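You operate a simulated robot arm through the tools that you are given. There is no shell and no other tool. Be economical: measure what you need, move in short steps, check, and stop when the job is done.

You run a simulated robot arm. Do the job below in one go: nothing can be reset, and whatever is moved stays where it is left.

Task
Tip the scoop of sugar over the oats and stir it in.
Fine: tall white scoop back where it stood; the wooden spoon is in the table drawer by the window; till evenly mixed, none spilt; spoon on the red mat, drawer shut; the purple spoon stays. Set down upright: tall white scoop. Where these are worked on the way, their far stop is far enough and under half their travel is too little: table drawer by the window.
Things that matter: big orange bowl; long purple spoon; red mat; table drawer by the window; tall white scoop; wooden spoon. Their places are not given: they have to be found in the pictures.

Only the result counts: the job must be done as asked and must still hold three seconds after the hand-in. Knocking over, shifting, dropping, spilling or breaking anything else fails it.

Robot
A 7-joint arm with a two-finger parallel gripper, fixed in place. Base frame: the origin is at the foot of the arm, x ahead of it, y to its left, z up. Units: mm, rad, N and s.
Its first joint turns from -2.304 to 2.304 rad. Payload 3.91 kg.
Tool frame: the origin (TCP) lies between the finger pads and is the grasp point; the fingertips stand 30 mm ahead of it; z points along the fingers, y is the line along which they close. Largest opening 110 mm; finger width 20, thickness 10; the body of the gripper, 48 by 112 mm, starts 55 mm behind the TCP.
Orientation is that of the tool frame in the base frame, as [roll, pitch, yaw] about the fixed x, y, z axes, in that order (R = Rz(yaw) Ry(pitch) Rx(roll)). With the fingers straight down and closing along the base's y, the tool's x points along the base's -x, its y along +y and its z along -z.

Tools
- The arm moves only by the tool nudge_tool. Its argument "deltas" is a list that holds one entry, the list of rows, each a list of 7 numbers: the shift along the base's x, y, z in mm, then the turn, a rotation vector about the base's x, y, z in rad, then the opening, from 0 (shut) to 1 (fully open). In form: [[[dx, dy, dz, ax, ay, az, hand], ...]]. A call has 1 to 12 rows; each row is the pose to reach, as a shift and turn from the pose commanded when the call began. Each row takes 0.2 s and may step no farther than 50 mm and 0.15 rad from the row before; otherwise, or with a gripper value out of range, the whole call is refused. Where a pose cannot be reached the arm comes as near as it can. A force on the tool above 40 N (or 10 N above the force at the start of the call, whichever is more), or a blocked arm, ends the call early, and 0.2 s more pass. The fingers move at their own pace (about 108 mm/s each) and stop on an object; they squeeze with about 24 N. The grip force told is the motor's: it shows also when the fingers shut on nothing. Time passes only in rows, and 0.2 s behind the last, so rows that repeat a pose let the fingers close. The reply holds the time, the measured pose of the TCP, the force on the tool along the base axes, the opening and the grip force, in the units named above and with some noise, with the torque about the TCP (base axes, N m) and any sound that the robot's microphone picked up.
- Cameras (640 x 400 px; columns grow to the right, rows downward): "scene" is fixed at [399.4, -502.4, 1331.5]; the picture's right is [0.97, -0.25, 0.00], its down [-0.09, -0.34, -0.94] and it looks along [0.24, 0.90, -0.35] (base axes); focal length 326 px, centre (320, 200). "wrist" rides on the gripper at [72, 17, -103] in the tool frame; the picture's right is [-0.23, 0.97, 0.00], its down [-0.76, -0.18, -0.62] and it looks along [-0.61, -0.14, 0.78] (tool axes); focal length 222 px, centre (320, 200).
- grab_frame(camera): a new picture of that camera. The clock stands still meanwhile.
- point_at(camera, pixels): for up to 12 pixels [column, row] of the newest picture of that camera ("zoom" is the newest enlarged one), the place [x, y, z] in the base frame of the surface seen there, good to about 3 mm. The clock stands still meanwhile.
- inspect(camera, box): a new picture of the part [left, top, right, bottom] of that camera's present view, enlarged. The clock stands still meanwhile.
- sign_off(): hands the job in; it is judged then, once.

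Work in short steps. Measure before you move; look again where a grasp or a placing could have gone wrong, and mend it. You have 80 turns and 38 pictures in all, those below and enlarged ones among them. Open the gripper and draw the arm clear of the work before you hand the job in, unless the task says otherwise; then end with one line.

The tools are called after ">>>" as a command line: name --argument value ..., lists and objects as JSON in quotes. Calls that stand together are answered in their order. nudge_tool: Moves the arm, as the interface text tells. Its arguments: {"type":"object","properties":{"deltas":{"type":"array"}},"required":["deltas"]} The other tools are called the same way: grab_frame (camera) takes a picture; point_at (camera, pixels) gives the place of the surface under pixels of a picture; inspect (camera, box) takes an enlarged picture of a part of a camera's view; sign_off () hands the job in.

At the start:

```text
time_s: 0.0
position: [499.0, 402.0, 1139.5]
orientation: [3.142, 0.0, -3.141]
force: [-0.6, 0.7, 0.4]
moment: [0.02, -0.02, 0.04]
gripper_width: 110.1
gripper_force: 0.1
```

scene: 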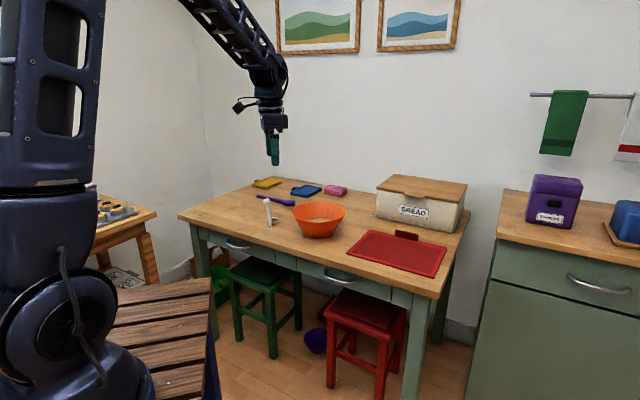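
wrist: 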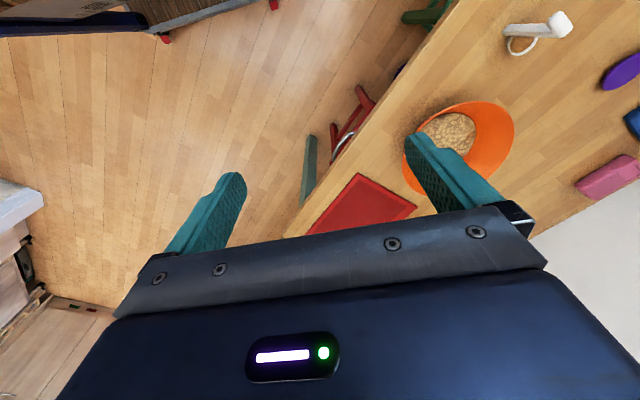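

The table has two drawers (handles near (238,243) and (340,277)), with the bowl at (318,220) and the scoop near (268,212). I enlarge these areas to see the details.

>>> inspect --camera "scene" --box '[170, 165, 350, 278]'

>>> inspect --camera "scene" --box '[290, 165, 480, 300]'

```text
3.54 times, centred on (260, 222) of scene
```

zoom: 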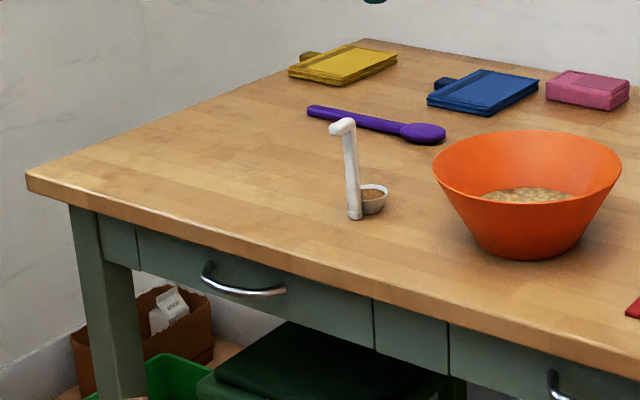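

```text
2.96 times, centred on (385, 232) of scene
```

zoom: 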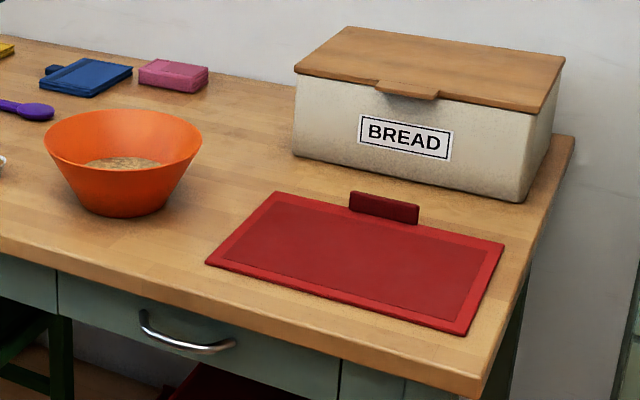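

The scoop is a small cup with an upright handle. I measure the main points in the scene view.

>>> point_at --camera "scene" --pixels '[[238, 246], [340, 280], [180, 215], [432, 297], [466, 212], [260, 181], [264, 198], [269, 224], [275, 220], [318, 236], [317, 220], [400, 252]]'

>>> grab_frame --camera "scene"

```text
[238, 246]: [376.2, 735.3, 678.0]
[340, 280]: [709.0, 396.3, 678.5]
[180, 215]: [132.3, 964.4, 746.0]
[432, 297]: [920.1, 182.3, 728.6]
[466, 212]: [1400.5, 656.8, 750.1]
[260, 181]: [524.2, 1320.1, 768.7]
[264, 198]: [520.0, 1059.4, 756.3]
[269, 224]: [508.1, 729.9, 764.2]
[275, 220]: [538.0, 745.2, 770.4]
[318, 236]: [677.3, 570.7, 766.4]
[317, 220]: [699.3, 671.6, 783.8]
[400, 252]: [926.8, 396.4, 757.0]
```

```text
33 pictures are left
```

scene: 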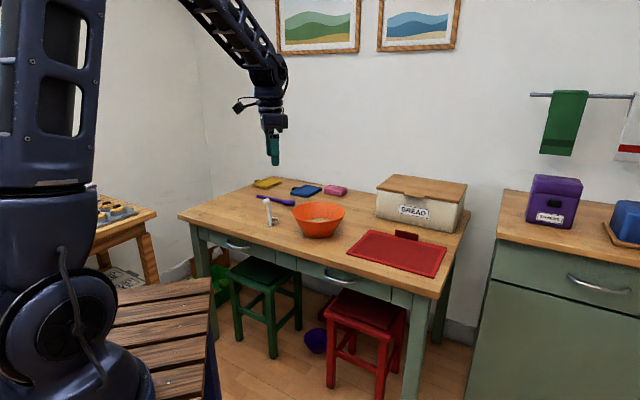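

No window is in view, so I need to know which drawer is the one by it. I tilt the hand up to look around with the wrist camera.

>>> nudge_tool --deltas '[[[0, 0, 0, 0, -0.14, 0, 1], [0, 0, 0, 0, -0.28, 0, 1], [0, 0, 0, 0, -0.42, 0, 1], [0, 0, 0, 0, -0.56, 0, 1], [0, 0, 0, 0, -0.7, 0, 1], [0, 0, 0, 0, -0.84, 0, 1]]]'

>>> grab_frame --camera "wrist"

```text
time_s: 1.4
position: [499.7, 402.5, 1141.4]
orientation: [-3.141, 0.842, -3.141]
force: [-0.6, -0.3, -0.1]
moment: [0.05, -0.02, -0.02]
gripper_width: 110.1
gripper_force: 0.2
```

```text
32 pictures are left
```

wrist: 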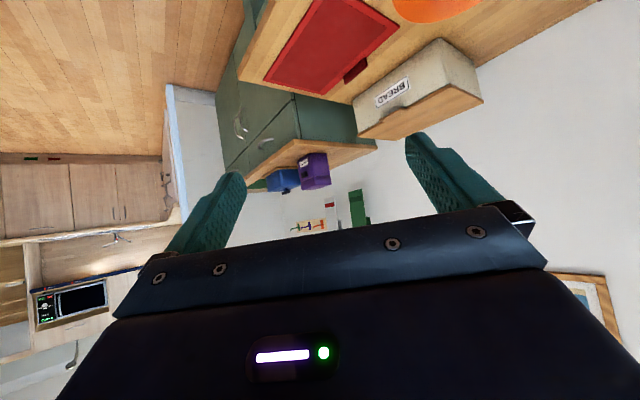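

This upside-down view shows the right side: kitchen units, no window so far. I turn the hand left about the vertical to look at the left wall.

>>> nudge_tool --deltas '[[[0, 0, 0, 0, 0, 0.15, 1], [0, 0, 0, 0, 0, 0.3, 1], [0, 0, 0, 0, 0, 0.45, 1], [0, 0, 0, 0, 0, 0.6, 1], [0, 0, 0, 0, 0, 0.75, 1], [0, 0, 0, 0, 0, 0.9, 1], [0, 0, 0, 0, 0, 1.05, 1], [0, 0, 0, 0, 0, 1.2, 1], [0, 0, 0, 0, 0, 1.35, 1], [0, 0, 0, 0, 0, 1.5, 1], [0, 0, 0, 0, 0, 1.65, 1], [0, 0, 0, 0, 0, 1.8, 1]]]'

>>> grab_frame --camera "wrist"

```text
time_s: 4.0
position: [501.2, 402.1, 1140.7]
orientation: [3.14, 0.841, -1.341]
force: [0.1, 0.3, 0.1]
moment: [0.01, -0.02, 0.0]
gripper_width: 109.9
gripper_force: 0.1
out of reach, approached as far as the arm can: row 7
```

```text
31 pictures are left
```

wrist: 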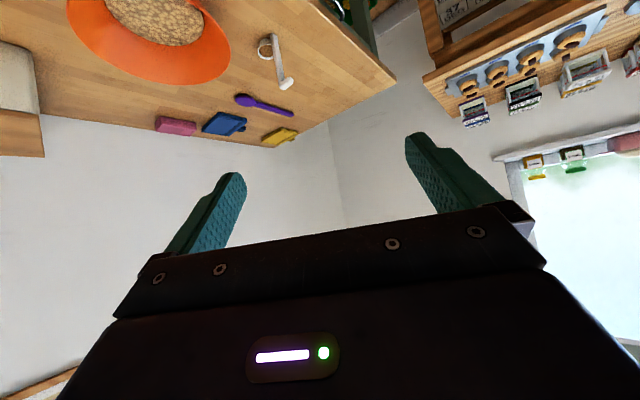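

The window is on the left wall (bright area at (590,240), sill at (570,155)), so the drawer wanted is the left one with its handle near (376,735,678). I undo the turns to point the hand down and zoom in on the scoop.

>>> inspect --camera "scene" --box '[248, 190, 296, 230]'

>>> nudge_tool --deltas '[[[0, 0, 0, 0, 0, -0.15, 1], [0, 0, 0, 0, 0, -0.3, 1], [0, 0, 0, 0, 0, -0.45, 1], [0, 0, 0, 0, 0, -0.6, 1], [0, 0, 0, 0, 0, -0.75, 1], [0, 0, 0, 0, 0, -0.9, 1], [0, 0, 0, 0, 0, -1.0146, 1]]]'

```text
10.00 times, centred on (272, 210) of scene
```

zoom: 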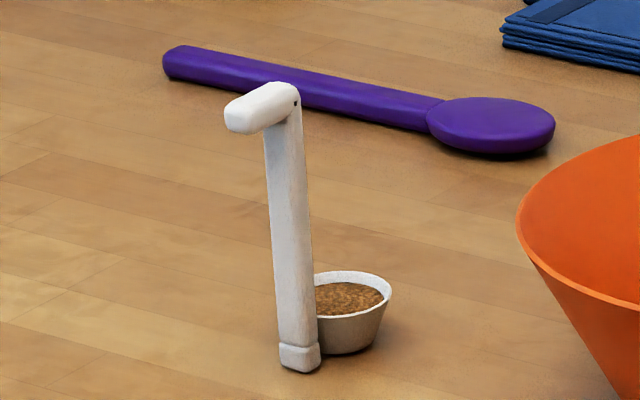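

```text
time_s: 5.8
position: [665.8, 219.9, 1129.8]
orientation: [-3.068, 0.823, -2.526]
force: [0.0, -0.7, 0.7]
moment: [0.04, 0.03, 0.06]
gripper_width: 110.2
gripper_force: 0.0
out of reach, approached as far as the arm can: row 6, 7
stopped in row 7: the arm was blocked; the commanded pose is now the measured one
```

The arm was stopped at a joint limit in the open air, at (666,220,1130), with nothing touched. I measure the scoop in the zoomed picture.

>>> point_at --camera "zoom" --pixels '[[241, 118], [285, 96], [288, 150], [292, 240], [298, 340], [282, 358], [318, 360], [348, 300], [322, 282], [385, 290], [350, 335], [300, 370]]'

>>> nudge_tool --deltas '[[[-15, 10, 0, 0, 0, 0, 1], [-30, 20, 0, 0, 0, 0, 1]]]'

```text
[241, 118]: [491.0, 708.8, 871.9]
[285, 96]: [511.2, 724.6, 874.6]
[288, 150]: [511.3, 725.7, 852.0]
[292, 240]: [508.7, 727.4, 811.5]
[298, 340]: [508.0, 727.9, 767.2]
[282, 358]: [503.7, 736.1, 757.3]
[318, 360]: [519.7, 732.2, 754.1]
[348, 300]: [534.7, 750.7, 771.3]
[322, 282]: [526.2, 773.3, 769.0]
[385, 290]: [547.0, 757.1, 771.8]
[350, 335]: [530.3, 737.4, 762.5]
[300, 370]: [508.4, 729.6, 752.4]
```

```text
time_s: 6.6
position: [696.1, 119.5, 1127.8]
orientation: [-3.068, 0.821, -2.758]
force: [-0.4, 0.3, -0.2]
moment: [-0.04, 0.01, -0.05]
gripper_width: 109.9
gripper_force: 0.0
stopped in row 2: the arm was blocked; the commanded pose is now the measured one
```

The arm moved more than told (still swinging between joint solutions, it seems). I hold still to let it settle.

>>> nudge_tool --deltas '[[[0, 0, 0, 0, 0, 0, 1], [0, 0, 0, 0, 0, 0, 1]]]'

>>> grab_frame --camera "scene"

```text
time_s: 7.2
position: [694.8, 119.3, 1129.5]
orientation: [-3.069, 0.821, -2.757]
force: [0.2, 0.6, -0.1]
moment: [-0.02, 0.01, -0.03]
gripper_width: 109.9
gripper_force: 0.0
```

```text
29 pictures are left
```

scene: 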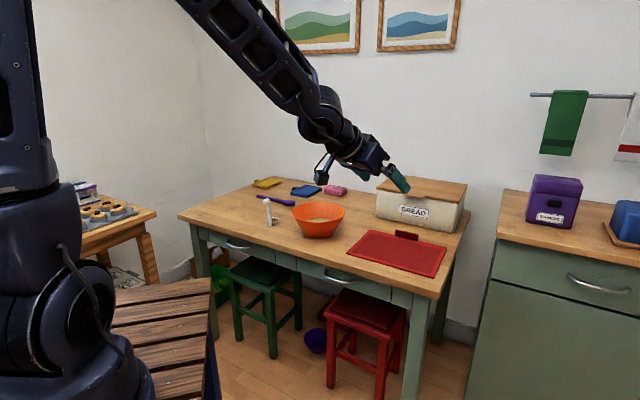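

The scoop's post stands at about (510,729), with the hook facing the robot and the cup behind. I turn the hand straight down while moving toward the scoop.

>>> nudge_tool --deltas '[[[-20, 33, -3, -0.027, 0.087, 0, 1], [-40, 67, -6, -0.053, 0.175, 0, 1], [-60, 100, -10, -0.08, 0.262, 0, 1], [-80, 133, -13, -0.106, 0.35, 0, 1], [-98, 167, -16, -0.133, 0.437, 0, 1], [-117, 200, -20, -0.16, 0.525, 0, 1], [-136, 233, -23, -0.186, 0.612, 0, 1], [-155, 267, -26, -0.213, 0.7, 0, 1], [-175, 300, -30, -0.239, 0.787, 0, 1]]]'

```text
time_s: 9.2
position: [519.1, 419.3, 1098.5]
orientation: [-3.135, -0.001, -2.786]
force: [-0.1, -0.2, 0.3]
moment: [0.0, -0.07, 0.0]
gripper_width: 110.3
gripper_force: 0.1
```

The hand is down now at (519,419,1098). I turn it to the table's direction and go to a viewpoint in front of the scoop.

>>> nudge_tool --deltas '[[[-12, 27, -25, 0, 0, 0.054, 1], [-25, 55, -50, 0, 0, 0.108, 1], [-37, 82, -75, 0, 0, 0.16, 1], [-50, 110, -100, 0, 0, 0.215, 1], [-62, 137, -125, 0, 0, 0.27, 1], [-75, 165, -150, 0, 0, 0.323, 1], [-87, 192, -175, 0, 0, 0.377, 1], [-99, 220, -198, 0, 0, 0.43, 1]]]'

>>> grab_frame --camera "wrist"

```text
time_s: 11.0
position: [423.4, 640.5, 902.6]
orientation: [-3.135, 0.003, -2.354]
force: [0.3, -0.9, 0.5]
moment: [0.02, 0.0, -0.02]
gripper_width: 109.8
gripper_force: 0.0
```

```text
28 pictures are left
```

wrist: 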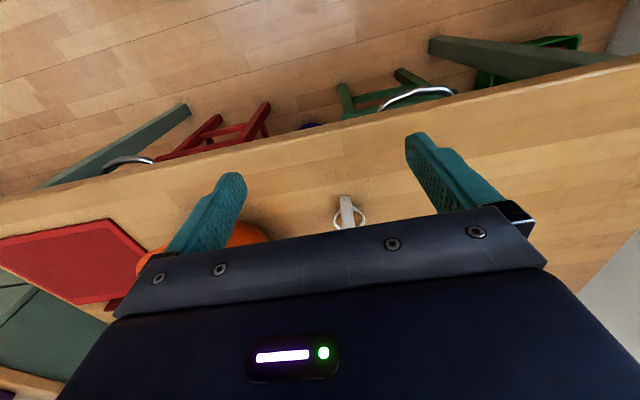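

The scoop shows between the fingers at (347,212), hook upward in the picture (toward the robot). I enlarge it.

>>> inspect --camera "wrist" --box '[310, 180, 390, 230]'

>>> point_at --camera "wrist" --pixels '[[345, 198], [348, 218], [336, 215], [364, 218], [415, 100], [453, 92], [400, 95]]'

```text
8.00 times, centred on (350, 205) of wrist
```

zoom: 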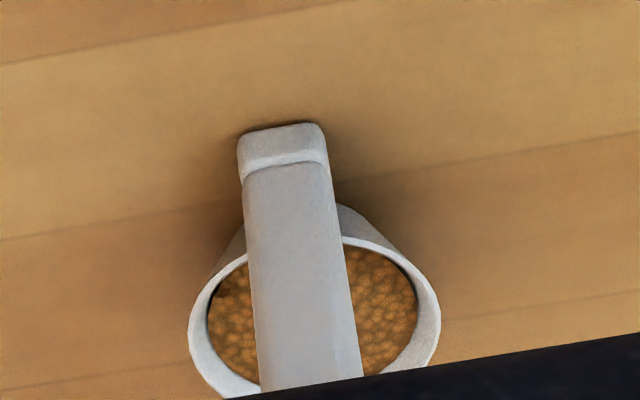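

```text
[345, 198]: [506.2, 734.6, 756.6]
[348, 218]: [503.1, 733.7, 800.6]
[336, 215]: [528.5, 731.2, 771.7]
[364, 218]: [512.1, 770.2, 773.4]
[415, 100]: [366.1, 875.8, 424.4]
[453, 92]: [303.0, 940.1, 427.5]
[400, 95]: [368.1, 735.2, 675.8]
```

I measure the post edges and cup rim in this enlargement.

>>> point_at --camera "zoom" --pixels '[[252, 210], [332, 205], [262, 370], [355, 360], [195, 330], [435, 320], [360, 238], [232, 268], [243, 140], [322, 130]]'

```text
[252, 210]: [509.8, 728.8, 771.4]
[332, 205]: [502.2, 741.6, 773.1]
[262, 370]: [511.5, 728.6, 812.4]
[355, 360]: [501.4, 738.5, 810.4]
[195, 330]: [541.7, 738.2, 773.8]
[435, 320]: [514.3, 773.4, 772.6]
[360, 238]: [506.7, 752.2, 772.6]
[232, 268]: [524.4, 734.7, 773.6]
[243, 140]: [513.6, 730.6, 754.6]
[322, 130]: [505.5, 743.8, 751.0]
```

The post's faces align with the table (width 14 mm, centre about (510,736.5)) and the cup lies behind it. I raise the hand to 22° below horizontal facing the table, staying clear.

>>> nudge_tool --deltas '[[[0, 1, 0, 0.094, -0.093, 0, 1], [0, 2, 0, 0.187, -0.186, 0, 1], [0, 3, 0, 0.281, -0.279, 0, 1], [1, 4, 0, 0.374, -0.372, 0, 1], [1, 5, 0, 0.468, -0.465, 0, 1], [1, 6, 0, 0.561, -0.558, 0, 1], [1, 7, 0, 0.655, -0.651, 0, 1], [2, 8, 0, 0.748, -0.744, 0, 1], [2, 10, 0, 0.842, -0.837, 0, 1]]]'

```text
time_s: 13.0
position: [423.6, 649.5, 902.1]
orientation: [-3.14, 1.191, -2.359]
force: [0.2, 0.2, 0.2]
moment: [-0.02, 0.02, 0.02]
gripper_width: 109.9
gripper_force: 0.1
```

The pose is as wished. I descend to z 857, then advance along the tool axis to the post in short rows, still open.

>>> nudge_tool --deltas '[[[1, 1, -23, 0, 0, 0, 1], [1.5, 1.5, -45, 0, 0, 0, 1], [23, 23, -57, 0, 0, 0, 1], [44, 44, -69, 0, 0, 0, 1], [65, 65, -82, 0, 0, 0, 1], [86.4, 87, -94, 0, 0, 0, 1]]]'

>>> inspect --camera "scene" --box '[230, 165, 310, 245]'

```text
time_s: 14.4
position: [510.3, 737.4, 806.0]
orientation: [-3.141, 1.191, -2.358]
force: [0.0, 0.1, 0.5]
moment: [-0.01, 0.02, -0.01]
gripper_width: 110.1
gripper_force: 0.0
```

```text
5.00 times, centred on (270, 205) of scene
```

zoom: 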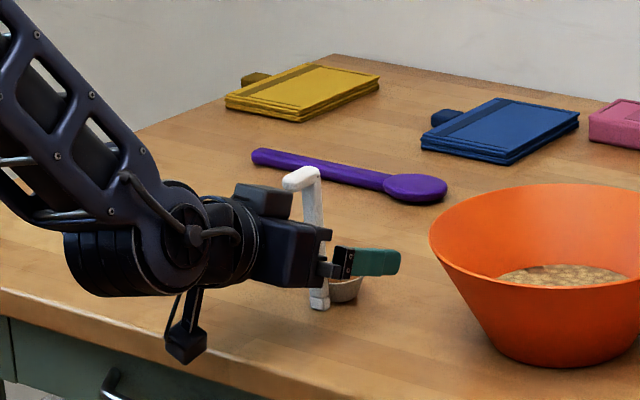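

The post is between the fingers with the hook clear of the hand. I close the gripper.

>>> nudge_tool --deltas '[[[0, 0, 0, 0, 0, 0, 0.4], [0, 0, 0, 0, 0, 0, 0.1], [0, 0, 0, 0, 0, 0, 0], [0, 0, 0, 0, 0, 0, 0], [0, 0, 0, 0, 0, 0, 0]]]'

>>> point_at --camera "scene" --pixels '[[293, 208], [319, 202], [345, 209], [318, 237], [310, 237]]'

```text
time_s: 15.6
position: [509.6, 737.7, 805.0]
orientation: [-3.138, 1.188, -2.357]
force: [0.0, 0.1, -0.2]
moment: [-0.01, -0.04, 0.0]
gripper_width: 15.3
gripper_force: 24.1
```

```text
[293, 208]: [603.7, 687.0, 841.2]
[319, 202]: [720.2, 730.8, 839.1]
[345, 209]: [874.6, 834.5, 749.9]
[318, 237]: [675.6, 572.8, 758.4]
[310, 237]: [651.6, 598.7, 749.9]
```

Gripped at 15.3 mm, 24 N. Before lifting I measure the bowl better in an enlargement.

>>> inspect --camera "scene" --box '[286, 192, 350, 242]'

>>> point_at --camera "zoom" --pixels '[[77, 165], [200, 108], [335, 105], [450, 107], [580, 160], [330, 290], [300, 270], [320, 430], [230, 420], [420, 420], [330, 245]]'

```text
8.00 times, centred on (318, 217) of scene
```

zoom: 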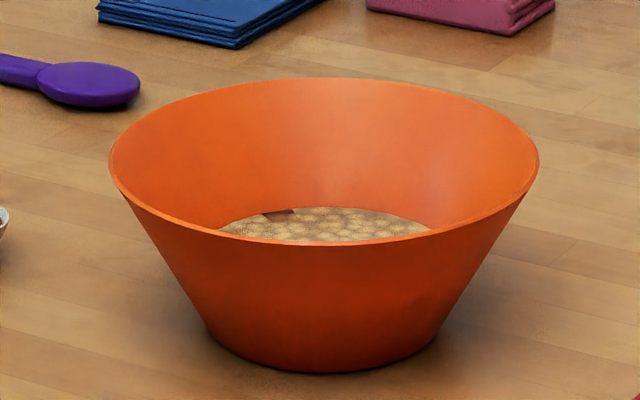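

```text
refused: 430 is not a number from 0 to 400
```

The bowl's rim spans (110,160) to (538,160) in this enlargement. I measure its rim, base and contents.

>>> point_at --camera "zoom" --pixels '[[114, 175], [534, 168], [325, 82], [325, 250], [200, 228], [440, 225], [210, 110], [450, 108], [325, 366], [325, 225], [260, 225], [400, 225]]'

```text
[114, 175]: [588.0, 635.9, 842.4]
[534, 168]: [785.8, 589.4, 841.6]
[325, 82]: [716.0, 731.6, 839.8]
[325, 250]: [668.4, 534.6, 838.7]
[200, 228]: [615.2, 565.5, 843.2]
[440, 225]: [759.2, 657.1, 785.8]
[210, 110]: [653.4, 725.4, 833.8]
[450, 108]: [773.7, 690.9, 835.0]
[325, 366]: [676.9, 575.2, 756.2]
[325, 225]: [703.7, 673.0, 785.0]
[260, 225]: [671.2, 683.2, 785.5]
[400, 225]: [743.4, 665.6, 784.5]
```

Bowl: centre ≈ (690,630), rim radius ≈ 100, rim z 842, oats at z 785. I lift the scoop straight up gently by 115 mm.

>>> nudge_tool --deltas '[[[0, 0, 5, 0, 0, 0, 0], [0, 0, 18, 0, 0, 0, 0], [0, 0, 36, 0, 0, 0, 0], [0, 0, 56, 0, 0, 0, 0], [0, 0, 76, 0, 0, 0, 0], [0, 0, 95, 0, 0, 0, 0], [0, 0, 109, 0, 0, 0, 0], [0, 0, 115, 0, 0, 0, 0]]]'

>>> inspect --camera "scene" --box '[230, 155, 350, 245]'

```text
time_s: 17.4
position: [509.6, 737.9, 922.8]
orientation: [-3.138, 1.189, -2.355]
force: [-0.1, -0.4, -0.5]
moment: [-0.03, 0.03, 0.02]
gripper_width: 15.3
gripper_force: 24.0
```

```text
4.44 times, centred on (290, 200) of scene
```

zoom: 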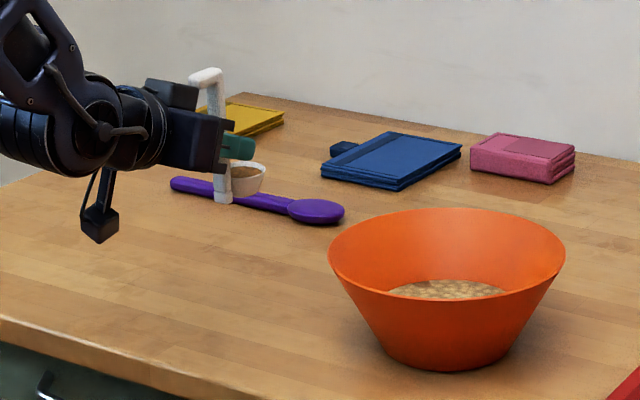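

Lifted level, sugar still in the cup. I carry it slowly over to the bowl at the same height.

>>> nudge_tool --deltas '[[[5, -4, 0, 0, 0, 0, 0], [16, -14, 0, 0, 0, 0, 0], [32, -28, 0, 0, 0, 0, 0], [50, -44, 0, 0, 0, 0, 0], [68, -60, 0, 0, 0, 0, 0], [86, -76, 0, 0, 0, 0, 0], [104, -92, 0, 0, 0, 0, 0], [122, -108, 0, 0, 0, 0, 0], [138, -121, 0, 0, 0, 0, 0], [149, -131, 0, 0, 0, 0, 0], [153.7, -135, 0, 0, 0, 0, 0]]]'

>>> inspect --camera "scene" --box '[250, 155, 370, 245]'

```text
time_s: 19.8
position: [663.9, 601.0, 921.0]
orientation: [-3.139, 1.189, -2.356]
force: [-0.4, -0.2, -0.2]
moment: [-0.03, 0.01, 0.0]
gripper_width: 15.3
gripper_force: 24.5
```

```text
4.44 times, centred on (310, 200) of scene
```

zoom: 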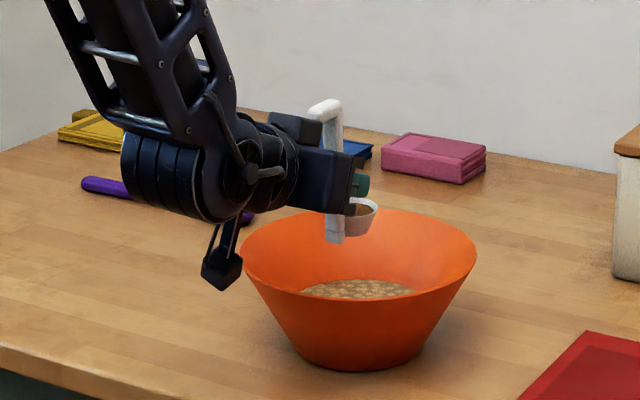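

The cup hangs over the middle of the bowl. I roll the hand clockwise about its own axis, first part up to 1.6 rad.

>>> nudge_tool --deltas '[[[0, 0, 0, 0.0948, 0.0954, -0.0544, 0], [0, 0, 0, 0.1894, 0.1908, -0.1088, 0], [0, 0, 0, 0.2842, 0.2862, -0.1632, 0], [0, 0, 0, 0.3789, 0.3815, -0.2175, 0], [0, 0, 0, 0.4736, 0.4769, -0.2719, 0], [0, 0, 0, 0.5683, 0.5723, -0.3263, 0], [0, 0, 0, 0.663, 0.6677, -0.3806, 0], [0, 0, 0, 0.7577, 0.763, -0.435, 0], [0, 0, 0, 0.8525, 0.8584, -0.4894, 0], [0, 0, 0, 0.9472, 0.9538, -0.5438, 0], [0, 0, 0, 1.0419, 1.0492, -0.5981, 0]]]'

>>> inspect --camera "scene" --box '[250, 155, 370, 245]'

```text
time_s: 22.2
position: [663.5, 602.8, 921.5]
orientation: [1.964, -0.026, 2.348]
force: [-0.7, 0.2, -0.3]
moment: [0.01, -0.01, -0.03]
gripper_width: 15.4
gripper_force: 23.8
```

```text
4.44 times, centred on (310, 200) of scene
```

zoom: 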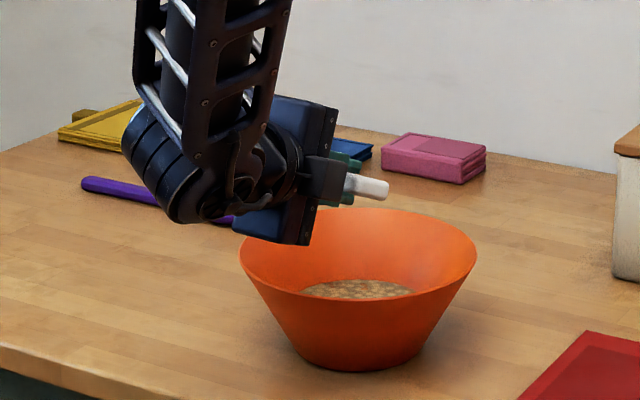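

No trouble, the hand rolled to 92°. I continue to about 150°, hold there to let it drain, and check.

>>> nudge_tool --deltas '[[[0, 0, 0, 0.0948, 0.0954, -0.0544, 0], [0, 0, 0, 0.1894, 0.1908, -0.1088, 0], [0, 0, 0, 0.2842, 0.2862, -0.1632, 0], [0, 0, 0, 0.3789, 0.3815, -0.2175, 0], [0, 0, 0, 0.4736, 0.4769, -0.2719, 0], [0, 0, 0, 0.5683, 0.5723, -0.3263, 0], [0, 0, 0, 0.663, 0.6677, -0.3806, 0], [0, 0, 0, 0.663, 0.6677, -0.3806, 0], [0, 0, 0, 0.663, 0.6677, -0.3806, 0], [0, 0, 0, 0.663, 0.6677, -0.3806, 0], [0, 0, 0, 0.663, 0.6677, -0.3806, 0]]]'

>>> inspect --camera "scene" --box '[250, 155, 370, 245]'

```text
time_s: 24.6
position: [663.0, 601.5, 922.6]
orientation: [2.258, -0.925, 1.786]
force: [-0.7, -0.4, 0.2]
moment: [-0.04, -0.02, 0.01]
gripper_width: 15.2
gripper_force: 24.1
```

```text
4.44 times, centred on (310, 200) of scene
```

zoom: 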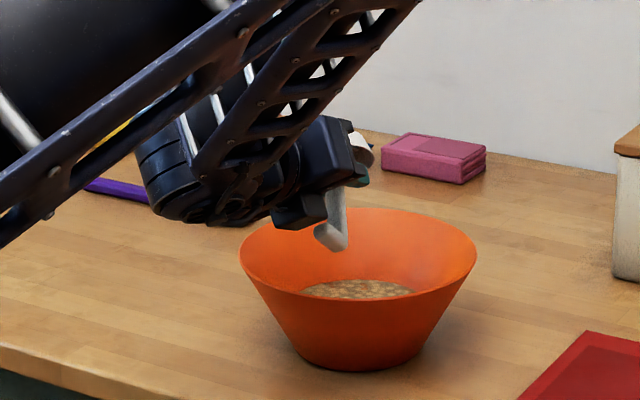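

The cup is turned over above the bowl and the table is clean. I roll back the same way.

>>> nudge_tool --deltas '[[[0, 0, 0, -0.0948, -0.0954, 0.0544, 0], [0, 0, 0, -0.1894, -0.1908, 0.1088, 0], [0, 0, 0, -0.2842, -0.2862, 0.1632, 0], [0, 0, 0, -0.3789, -0.3815, 0.2175, 0], [0, 0, 0, -0.4736, -0.4769, 0.2719, 0], [0, 0, 0, -0.5683, -0.5723, 0.3263, 0], [0, 0, 0, -0.663, -0.6677, 0.3806, 0]]]'

>>> nudge_tool --deltas '[[[0, 0, 0, -0.0948, -0.0954, 0.0544, 0], [0, 0, 0, -0.1894, -0.1908, 0.1088, 0], [0, 0, 0, -0.2842, -0.2862, 0.1632, 0], [0, 0, 0, -0.3789, -0.3815, 0.2175, 0], [0, 0, 0, -0.4736, -0.4769, 0.2719, 0], [0, 0, 0, -0.5683, -0.5723, 0.3263, 0], [0, 0, 0, -0.663, -0.6677, 0.3806, 0], [0, 0, 0, -0.7577, -0.763, 0.435, 0], [0, 0, 0, -0.8525, -0.8584, 0.4894, 0], [0, 0, 0, -0.9472, -0.9538, 0.5438, 0], [0, 0, 0, -1.0419, -1.0492, 0.5981, 0]]]'

>>> inspect --camera "scene" --box '[250, 155, 370, 245]'

```text
time_s: 26.2
position: [662.8, 601.5, 920.9]
orientation: [1.963, -0.024, 2.348]
force: [0.5, -0.1, -0.3]
moment: [0.0, 0.05, 0.03]
gripper_width: 15.4
gripper_force: 24.1
```

```text
time_s: 28.6
position: [663.6, 601.7, 922.0]
orientation: [-3.133, 1.19, -2.353]
force: [0.4, 0.4, -0.1]
moment: [-0.04, 0.0, -0.01]
gripper_width: 15.2
gripper_force: 24.0
```

```text
4.44 times, centred on (310, 200) of scene
```

zoom: 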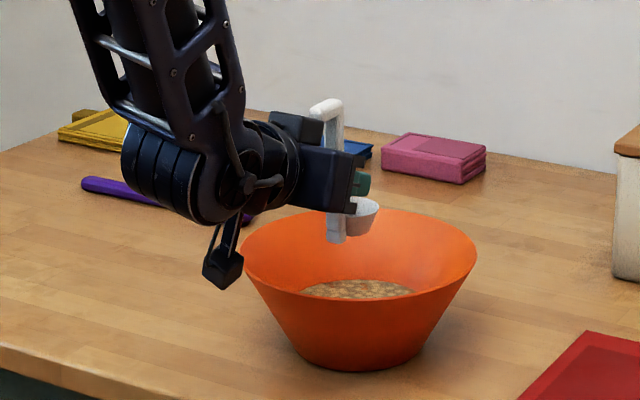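

The cup is empty (white inside) and the table is clean. I carry the scoop back by the exact reverse way.

>>> nudge_tool --deltas '[[[-16, 14, 0, 0, 0, 0, 0], [-36, 32, 0, 0, 0, 0, 0], [-60, 53, 0, 0, 0, 0, 0], [-84, 74, 0, 0, 0, 0, 0], [-108, 95, 0, 0, 0, 0, 0], [-130, 114, 0, 0, 0, 0, 0], [-146, 128, 0, 0, 0, 0, 0], [-153.7, 135, 0, 0, 0, 0, 0], [-153.7, 135, 0, 0, 0, 0, 0]]]'

>>> nudge_tool --deltas '[[[0, 0, -20, 0, 0, 0, 0], [0, 0, -45, 0, 0, 0, 0], [0, 0, -70, 0, 0, 0, 0], [0, 0, -90, 0, 0, 0, 0], [0, 0, -103, 0, 0, 0, 0], [0, 0, -110, 0, 0, 0, 0], [0, 0, -113, 0, 0, 0, 0], [0, 0, -115, 0, 0, 0, 0], [0, 0, -115, 0, 0, 0, 0]]]'

>>> inspect --camera "scene" --box '[230, 165, 310, 245]'

```text
time_s: 30.6
position: [510.6, 737.5, 920.9]
orientation: [-3.138, 1.188, -2.357]
force: [-0.8, 0.3, 0.0]
moment: [0.03, 0.03, 0.02]
gripper_width: 15.3
gripper_force: 24.0
```

```text
time_s: 32.6
position: [510.4, 736.9, 806.8]
orientation: [-3.139, 1.188, -2.357]
force: [-1.5, 0.1, -0.4]
moment: [0.0, 0.01, 0.03]
gripper_width: 15.4
gripper_force: 23.7
```

```text
5.00 times, centred on (270, 205) of scene
```

zoom: 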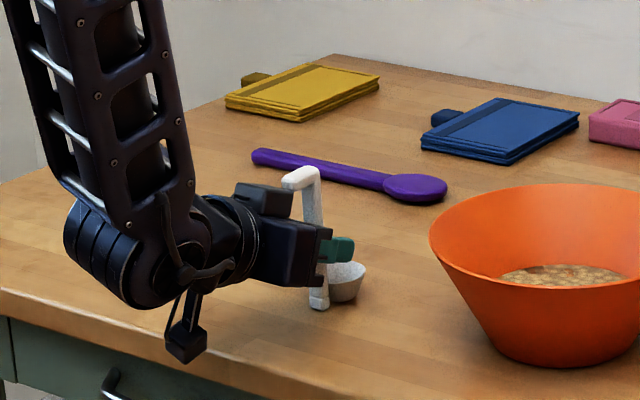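

The scoop stands at the same pixels as before ((318,305) base). I open the fingers and back off along the tool axis.

>>> nudge_tool --deltas '[[[0, 0, 0, 0, 0, 0, 0.2], [0, 0, 0, 0, 0, 0, 0.5], [0, 0, 0, 0, 0, 0, 1], [0, 0, 0, 0, 0, 0, 1], [-20, -20, 12, 0, 0, 0, 1], [-43, -43, 25, 0, 0, 0, 1], [-65, -65, 37, 0, 0, 0, 1], [-86, -86, 49, 0, 0, 0, 1], [-86, -86, 94, 0, 0, 0, 1]]]'

>>> inspect --camera "scene" --box '[170, 185, 290, 285]'

```text
time_s: 34.6
position: [423.9, 649.8, 899.3]
orientation: [-3.139, 1.189, -2.355]
force: [0.4, 0.4, 0.5]
moment: [0.01, -0.01, 0.01]
gripper_width: 110.2
gripper_force: 0.0
```

```text
4.00 times, centred on (230, 235) of scene
```

zoom: 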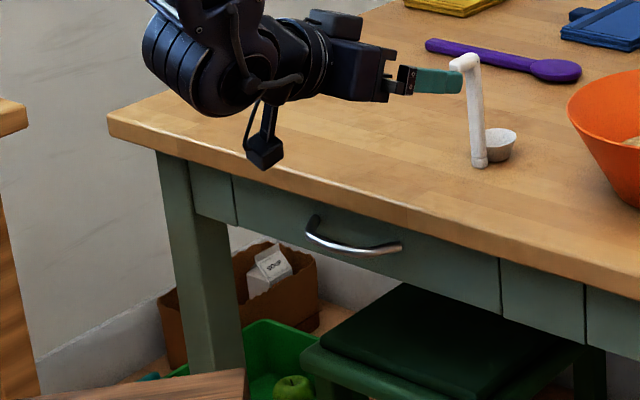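

The scoop stands alone and upright. Now the drawer handle: I measure its points and the drawer front around it.

>>> point_at --camera "zoom" --pixels '[[312, 222], [325, 241], [350, 250], [375, 251], [397, 246], [270, 220], [440, 260], [236, 190], [498, 290], [345, 200], [300, 380]]'

```text
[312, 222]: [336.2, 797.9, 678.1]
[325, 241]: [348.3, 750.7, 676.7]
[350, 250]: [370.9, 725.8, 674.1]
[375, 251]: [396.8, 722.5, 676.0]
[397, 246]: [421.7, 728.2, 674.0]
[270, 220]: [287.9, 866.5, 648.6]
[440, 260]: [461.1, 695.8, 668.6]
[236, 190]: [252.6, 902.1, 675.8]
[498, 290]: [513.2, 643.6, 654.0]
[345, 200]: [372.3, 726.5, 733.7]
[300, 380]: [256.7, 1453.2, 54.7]
```

The handle's bow has its apex at n≈775 (about (358,740), z 676), 43 mm before the drawer front, which spans 367 mm. I check how high the bench and side table near the path stand.

>>> point_at --camera "scene" --pixels '[[205, 282], [205, 330], [150, 300], [135, 210], [120, 240], [250, 265], [290, 280], [225, 236]]'

```text
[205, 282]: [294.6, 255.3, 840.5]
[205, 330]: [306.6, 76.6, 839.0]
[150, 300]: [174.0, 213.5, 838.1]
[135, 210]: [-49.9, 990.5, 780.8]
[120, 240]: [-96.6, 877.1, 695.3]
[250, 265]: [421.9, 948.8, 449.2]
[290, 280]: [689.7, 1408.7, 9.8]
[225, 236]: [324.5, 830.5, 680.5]
```

The slatted stand tops out at z≈840 but ends near y≈255, off my path. I back away from the table, shift in front of the drawer, and tilt the hand to 35° down.

>>> nudge_tool --deltas '[[[-32, 0, 0, -0.04, 0.04, 0, 0.6], [-64, 0, 0, -0.08, 0.08, 0, 0.31], [-96, 12, 0, -0.12, 0.12, 0, 0.31], [-128, 28.6, 0, -0.161, 0.16, 0, 0.31]]]'

>>> nudge_tool --deltas '[[[0, 0, 0, 0.0824, 0.083, -0.0819, 0.31], [0, 0, 0, 0.1649, 0.166, -0.1638, 0.31], [0, 0, 0, 0.2473, 0.249, -0.2457, 0.31], [0, 0, 0, 0.3297, 0.332, -0.3277, 0.31], [0, 0, 0, 0.4122, 0.4151, -0.4096, 0.31], [0, 0, 0, 0.4946, 0.4981, -0.4915, 0.31], [0, 0, 0, 0.577, 0.5811, -0.5734, 0.31], [0, 0, 0, 0.6595, 0.6641, -0.6553, 0.31], [0, 0, 0, 0.7419, 0.7471, -0.7372, 0.31], [0, 0, 0, 0.8243, 0.8302, -0.8192, 0.31], [0, 0, 0, 0.9068, 0.9132, -0.9011, 0.31]]]'

```text
time_s: 35.6
position: [296.1, 678.2, 901.8]
orientation: [-3.136, 0.963, -2.356]
force: [0.0, 0.3, 0.2]
moment: [-0.02, 0.01, -0.01]
gripper_width: 33.9
gripper_force: 0.1
```

```text
time_s: 38.0
position: [296.5, 679.3, 900.6]
orientation: [2.188, -0.002, 2.356]
force: [0.1, 0.6, -0.8]
moment: [-0.02, 0.01, 0.01]
gripper_width: 34.2
gripper_force: 0.1
```

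The hand is rolled with the fingers closing up-down, opening 34 mm. I descend in front of the handle, then look.

>>> nudge_tool --deltas '[[[0, 0, -46, 0, 0, 0, 0.31], [0, 0, -92, 0, 0, 0, 0.31], [0, 0, -138, 0, 0, 0, 0.31], [0, 0, -184, 0, 0, 0, 0.31], [21, 21, -184, 0, 0, 0, 0.31]]]'

>>> inspect --camera "scene" --box '[180, 195, 290, 275]'

>>> grab_frame --camera "wrist"

```text
time_s: 39.2
position: [318.9, 699.6, 718.4]
orientation: [2.191, -0.002, 2.356]
force: [-0.7, 0.9, -0.3]
moment: [-0.02, -0.01, -0.01]
gripper_width: 34.2
gripper_force: 0.1
```

```text
5.00 times, centred on (235, 235) of scene
```

zoom: 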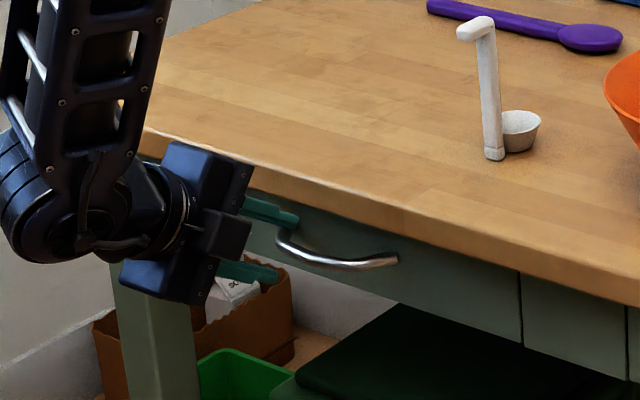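

```text
16 pictures are left
```

wrist: 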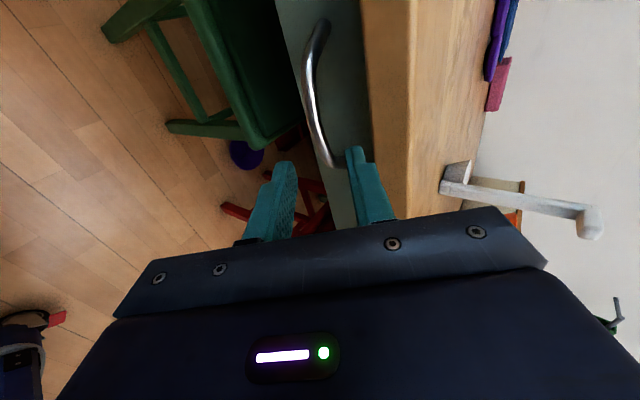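

I measure the handle in this closer wrist view to fix the grasp point.

>>> point_at --camera "wrist" --pixels '[[322, 28], [308, 55], [306, 85], [312, 120], [325, 155], [336, 165], [305, 70], [345, 130], [385, 140]]'

```text
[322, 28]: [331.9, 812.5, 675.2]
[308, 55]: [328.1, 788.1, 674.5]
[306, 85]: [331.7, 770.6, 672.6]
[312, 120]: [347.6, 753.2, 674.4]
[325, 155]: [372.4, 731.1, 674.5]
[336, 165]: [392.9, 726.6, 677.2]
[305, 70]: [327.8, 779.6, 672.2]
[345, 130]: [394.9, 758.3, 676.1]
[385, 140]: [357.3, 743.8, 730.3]
```

The handle bar's flat part is centred at about n 780, z 673, 11 mm farther left than the hand. I correct sideways and advance onto the bar, then close.

>>> nudge_tool --deltas '[[[-8, 8, -4, 0, 0, 0, 0.31], [9, 25, -21, 0, 0, 0, 0.31], [18, 34, -30, 0, 0, 0, 0.31], [26.4, 42.8, -38.4, 0, 0, 0, 0.31], [26.4, 42.8, -38.4, 0, 0, 0, 0.31]]]'

>>> nudge_tool --deltas '[[[0, 0, 0, 0, 0, 0, 0], [0, 0, 0, 0, 0, 0, 0], [0, 0, 0, 0, 0, 0, 0]]]'

```text
time_s: 40.4
position: [342.0, 743.2, 679.0]
orientation: [2.189, 0.001, 2.356]
force: [0.6, -0.6, -0.3]
moment: [0.01, -0.02, -0.04]
gripper_width: 34.2
gripper_force: 0.0
```

```text
time_s: 41.2
position: [344.1, 743.6, 680.6]
orientation: [2.187, -0.003, 2.355]
force: [3.8, 1.8, 21.8]
moment: [0.55, 0.03, -0.67]
gripper_width: 12.5
gripper_force: 44.5
```

The bar is held (12.5 mm), with a 22 N upward push, so the hand sits a little low. I raise it 3 mm and pull straight out of the table.

>>> nudge_tool --deltas '[[[0, 0, 3, 0, 0, 0, 0], [-7, -7.1, 3, 0, 0, 0, 0], [-21, -21.2, 3, 0, 0, 0, 0], [-38, -38.3, 3, 0, 0, 0, 0], [-56, -56.4, 3, 0, 0, 0, 0], [-74, -74.5, 3, 0, 0, 0, 0]]]'

```text
time_s: 42.6
position: [269.3, 669.2, 680.3]
orientation: [2.19, 0.001, 2.356]
force: [-5.8, 6.2, -16.6]
moment: [0.1, 0.32, -0.53]
gripper_width: 12.5
gripper_force: 45.2
```

The drawer came 105 mm along. I ease the height by 1.5 mm and keep pulling.

>>> nudge_tool --deltas '[[[-10, -10, -1.5, 0, 0, 0, 0], [-24, -24.2, -1.5, 0, 0, 0, 0], [-40, -40.3, -1.5, 0, 0, 0, 0], [-56, -56.4, -1.5, 0, 0, 0, 0], [-72, -72.5, -1.5, 0, 0, 0, 0], [-88, -88.6, -1.5, 0, 0, 0, 0], [-104, -104.7, -1.5, 0, 0, 0, 0]]]'

>>> grab_frame --camera "scene"

```text
time_s: 44.2
position: [163.3, 564.0, 680.8]
orientation: [2.186, -0.003, 2.356]
force: [4.8, -2.6, 23.9]
moment: [0.9, 0.34, 0.21]
gripper_width: 12.8
gripper_force: 44.8
```

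```text
15 pictures are left
```

scene: 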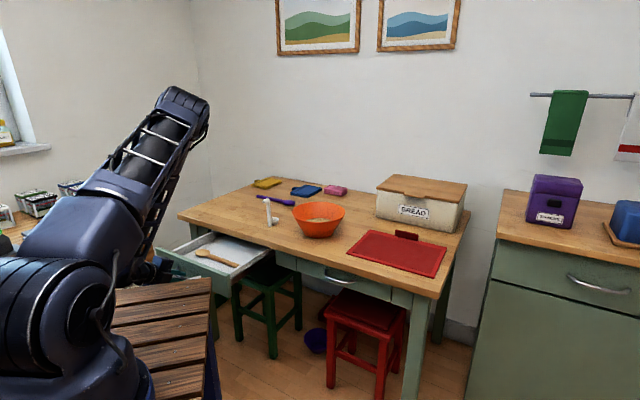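

The drawer is 254 mm out and the spoon is visible at (215,258). I measure spoon and drawer.

>>> inspect --camera "scene" --box '[150, 220, 270, 300]'

>>> point_at --camera "scene" --pixels '[[198, 252], [205, 255], [215, 258], [225, 262], [236, 265], [215, 240], [215, 272], [240, 252], [200, 262]]'

```text
5.00 times, centred on (210, 260) of scene
```

zoom: 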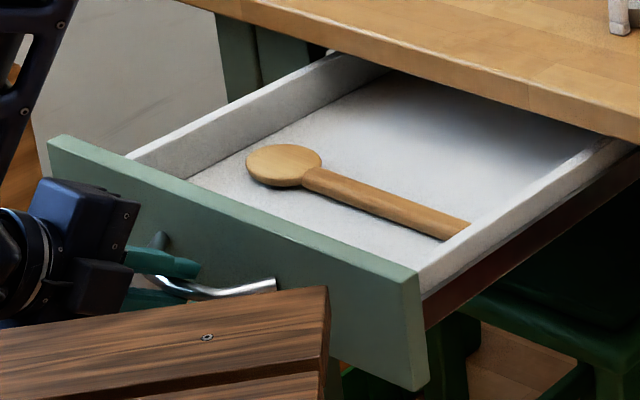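

```text
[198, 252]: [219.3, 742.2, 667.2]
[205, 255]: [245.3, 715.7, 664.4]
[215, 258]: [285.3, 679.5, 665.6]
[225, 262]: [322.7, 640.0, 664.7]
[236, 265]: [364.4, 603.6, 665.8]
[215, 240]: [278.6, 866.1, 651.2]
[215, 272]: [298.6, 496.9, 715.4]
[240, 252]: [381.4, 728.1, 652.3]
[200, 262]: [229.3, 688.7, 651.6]
```

The spoon lies along the table direction at n≈683, head left (a≈−375), handle to the right, top z 665 on floor 651. I let go of the drawer handle and back away along the tool axis, then rise.

>>> nudge_tool --deltas '[[[0, 0, -1.5, 0, 0, 0, 0.31], [0, 0, -1.5, 0, 0, 0, 0.31], [-12, -12, 11, 0, 0, 0, 0.31], [-26, -26, 25, 0, 0, 0, 0.31], [-26, -26, 65, 0, 0, 0, 0.31], [-20, -20, 110, 0, 0, 0, 0.31], [0, 0, 155, 0, 0, 0, 0.31], [20, 20, 200, 0, 0, 0, 0.31]]]'

```text
refused: row 7 steps farther than a row can; nothing moved
```

The last rows stepped a bit too far; I shorten them.

>>> nudge_tool --deltas '[[[0, 0, -1.5, 0, 0, 0, 0.31], [0, 0, -1.5, 0, 0, 0, 0.31], [-12, -12, 11, 0, 0, 0, 0.31], [-26, -26, 25, 0, 0, 0, 0.31], [-26, -26, 65, 0, 0, 0, 0.31], [-20, -20, 105, 0, 0, 0, 0.31], [0, 0, 143, 0, 0, 0, 0.31], [20, 20, 180, 0, 0, 0, 0.31], [40, 40, 215, 0, 0, 0, 0.31]]]'

```text
time_s: 46.2
position: [205.0, 601.4, 893.0]
orientation: [2.19, 0.0, 2.358]
force: [-0.2, 0.8, -1.2]
moment: [0.01, 0.02, -0.01]
gripper_width: 34.2
gripper_force: 0.2
```

Clear of the drawer. I roll the hand back to level while moving over the spoon at z≈890.

>>> nudge_tool --deltas '[[[13, 2, 0, -0.0824, -0.083, 0.0819, 0.31], [26, 3, 0, -0.1649, -0.166, 0.1638, 0.31], [39, 5, 0, -0.2473, -0.249, 0.2457, 0.31], [52, 7, 0, -0.3297, -0.332, 0.3277, 0.31], [65, 8, 0, -0.4122, -0.4151, 0.4096, 0.31], [78, 10, 0, -0.4946, -0.4981, 0.4915, 0.31], [90, 12, 0, -0.577, -0.5811, 0.5734, 0.31], [103, 13, 0, -0.6595, -0.6641, 0.6553, 0.31], [116, 15, 0, -0.7419, -0.7471, 0.7372, 0.31], [129, 16, 0, -0.8243, -0.8302, 0.8192, 0.31], [142, 18, 0, -0.9068, -0.9132, 0.9011, 0.31]]]'

>>> nudge_tool --deltas '[[[0, 0, 0, -0.097, 0.0965, 0, 0.31], [0, 0, 0, -0.194, 0.193, 0, 0.31], [0, 0, 0, -0.291, 0.29, 0, 0.31], [0, 0, 0, -0.388, 0.386, 0, 0.31], [0, 0, 0, -0.485, 0.483, 0, 0.31], [0, 0, 0, -0.582, 0.579, 0, 0.31], [0, 0, 0, -0.679, 0.675, 0, 0.31]]]'

```text
time_s: 48.6
position: [347.8, 622.8, 895.1]
orientation: [-3.134, 0.964, -2.355]
force: [0.1, -0.6, 0.6]
moment: [0.0, 0.0, 0.01]
gripper_width: 34.1
gripper_force: 0.0
```

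```text
time_s: 50.2
position: [346.8, 622.3, 895.5]
orientation: [-3.133, 0.005, -2.352]
force: [0.0, 0.1, 1.2]
moment: [0.0, -0.1, -0.01]
gripper_width: 34.3
gripper_force: 0.0
```

Straight down over the spoon. Now I yaw +90° so that the fingers close across the spoon's handle with the camera on the right side.

>>> nudge_tool --deltas '[[[0, 0, 0, 0, 0, 0.143, 0.31], [0, 0, 0, 0, 0, 0.286, 0.31], [0, 0, 0, 0, 0, 0.428, 0.31], [0, 0, 0, 0, 0, 0.571, 0.31], [0, 0, 0, 0, 0, 0.714, 0.31], [0, 0, 0, 0, 0, 0.857, 0.31], [0, 0, 0, 0, 0, 1.0, 0.31], [0, 0, 0, 0, 0, 1.143, 0.31], [0, 0, 0, 0, 0, 1.285, 0.31], [0, 0, 0, 0, 0, 1.428, 0.31], [0, 0, 0, 0, 0, 1.568, 0.31]]]'

>>> grab_frame --camera "wrist"

```text
time_s: 52.6
position: [347.5, 621.9, 894.3]
orientation: [-3.135, 0.003, -1.071]
force: [-0.3, 0.4, 0.6]
moment: [0.0, -0.01, -0.01]
gripper_width: 34.2
gripper_force: 0.1
out of reach, approached as far as the arm can: row 10, 11
```

```text
13 pictures are left
```

wrist: 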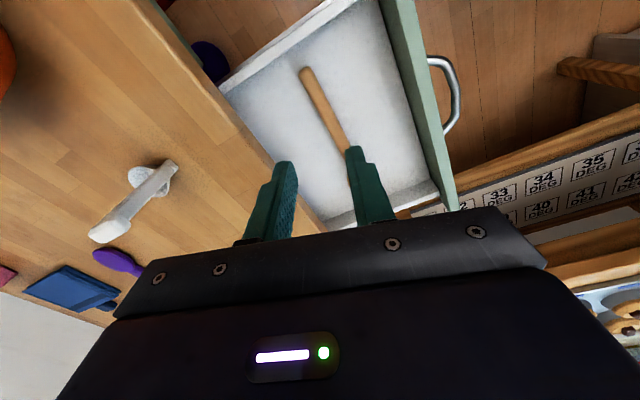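

The yaw is limited on this side (camera right), so I will use the other side (camera left). First I measure the spoon handle from this picture: end at (305,70), running to (340,135).

>>> point_at --camera "wrist" --pixels '[[305, 70], [312, 85], [322, 105], [333, 125], [342, 142], [350, 110], [290, 110], [410, 120]]'

>>> nudge_tool --deltas '[[[0, 0, 0, 0, 0, -0.145, 0.4], [0, 0, 0, 0, 0, -0.29, 0.4], [0, 0, 0, 0, 0, -0.435, 0.4], [0, 0, 0, 0, 0, -0.58, 0.4], [0, 0, 0, 0, 0, -0.725, 0.4], [0, 0, 0, 0, 0, -0.87, 0.4], [0, 0, 0, 0, 0, -1.015, 0.4], [0, 0, 0, 0, 0, -1.16, 0.4], [0, 0, 0, 0, 0, -1.305, 0.4], [0, 0, 0, 0, 0, -1.45, 0.4], [0, 0, 0, 0, 0, -1.571, 0.4]]]'

```text
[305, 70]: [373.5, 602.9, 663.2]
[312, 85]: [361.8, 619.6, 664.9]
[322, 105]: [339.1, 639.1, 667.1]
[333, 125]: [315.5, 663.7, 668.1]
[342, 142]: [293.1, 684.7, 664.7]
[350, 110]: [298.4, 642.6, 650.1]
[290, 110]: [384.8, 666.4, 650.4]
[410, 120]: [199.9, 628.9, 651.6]
```

```text
time_s: 55.0
position: [348.1, 622.5, 895.5]
orientation: [-3.134, 0.005, -2.641]
force: [-0.4, 0.3, -0.1]
moment: [-0.01, 0.0, -0.03]
gripper_width: 44.3
gripper_force: 0.1
```

The handle's end is at a≈−158 and its axis at n≈688, so the grasp point is (348,623), where the hand already is. I finish the yaw so the fingers close across the handle.

>>> nudge_tool --deltas '[[[0, 0, 0, 0, 0, -0.143, 0.4], [0, 0, 0, 0, 0, -0.286, 0.4], [0, 0, 0, 0, 0, -0.429, 0.4], [0, 0, 0, 0, 0, -0.572, 0.4], [0, 0, 0, 0, 0, -0.715, 0.4], [0, 0, 0, 0, 0, -0.858, 0.4], [0, 0, 0, 0, 0, -1.0, 0.4], [0, 0, 0, 0, 0, -1.143, 0.4], [0, 0, 0, 0, 0, -1.286, 0.4]]]'

>>> grab_frame --camera "wrist"

```text
time_s: 57.0
position: [347.1, 621.8, 895.3]
orientation: [-3.134, 0.005, 2.355]
force: [-0.7, -0.5, 0.6]
moment: [0.03, -0.01, 0.01]
gripper_width: 44.0
gripper_force: 0.0
```

```text
12 pictures are left
```

wrist: 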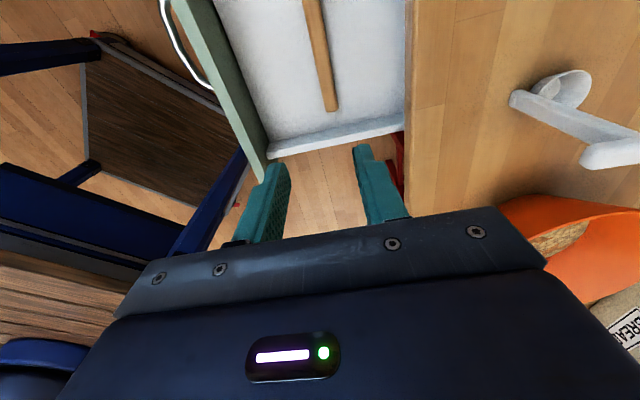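

The handle's right end shows at (331,108). I measure it once more from this side.

>>> point_at --camera "wrist" --pixels '[[331, 108], [325, 80], [318, 40], [318, 80], [332, 78], [395, 130], [270, 150]]'

```text
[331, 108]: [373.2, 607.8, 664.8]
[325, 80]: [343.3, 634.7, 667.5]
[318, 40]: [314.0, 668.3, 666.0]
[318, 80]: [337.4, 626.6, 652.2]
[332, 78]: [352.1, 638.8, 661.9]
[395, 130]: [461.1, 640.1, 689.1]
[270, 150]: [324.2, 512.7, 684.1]
```

The handle axis is at n≈692, so I shift 4 mm and descend to z 684, with the fingertips just above the drawer floor.

>>> nudge_tool --deltas '[[[3.5, 3.8, -45, 0, 0, 0, 0.4], [3.5, 3.8, -90, 0, 0, 0, 0.4], [3.5, 3.8, -135, 0, 0, 0, 0.4], [3.5, 3.8, -170, 0, 0, 0, 0.4], [3.5, 3.8, -195, 0, 0, 0, 0.4], [3.5, 3.8, -211, 0, 0, 0, 0.4], [3.5, 3.8, -211, 0, 0, 0, 0.4]]]'

>>> nudge_tool --deltas '[[[0, 0, 0, 0, 0, 0, 0.1], [0, 0, 0, 0, 0, 0, 0], [0, 0, 0, 0, 0, 0, 0]]]'

```text
time_s: 58.6
position: [349.6, 626.6, 684.9]
orientation: [-3.134, 0.005, 2.355]
force: [0.0, 0.0, 0.1]
moment: [0.01, -0.01, 0.01]
gripper_width: 43.8
gripper_force: 0.1
```

```text
time_s: 59.4
position: [350.9, 626.6, 684.2]
orientation: [-3.134, 0.005, 2.357]
force: [0.8, 0.1, -0.2]
moment: [0.0, 0.0, -0.02]
gripper_width: 18.8
gripper_force: 24.0
```

The spoon is held (18.8 mm, 24 N). I lift it straight out and check.

>>> nudge_tool --deltas '[[[0, 0, 10, 0, 0, 0, 0], [0, 0, 35, 0, 0, 0, 0], [0, 0, 70, 0, 0, 0, 0], [0, 0, 110, 0, 0, 0, 0], [0, 0, 150, 0, 0, 0, 0], [0, 0, 190, 0, 0, 0, 0], [0, 0, 230, 0, 0, 0, 0], [0, 0, 270, 0, 0, 0, 0], [0, 0, 310, 0, 0, 0, 0]]]'

>>> inspect --camera "scene" --box '[150, 130, 310, 280]'

```text
time_s: 61.4
position: [351.6, 625.4, 996.5]
orientation: [-3.132, 0.005, 2.357]
force: [0.1, -0.1, 0.1]
moment: [-0.07, -0.04, 0.01]
gripper_width: 19.1
gripper_force: 24.2
```

```text
2.67 times, centred on (230, 205) of scene
```

zoom: 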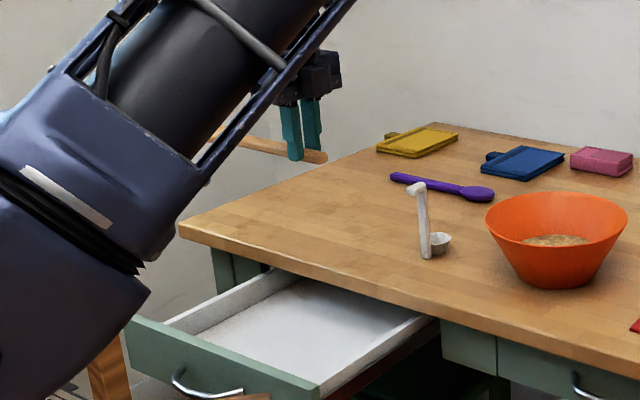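

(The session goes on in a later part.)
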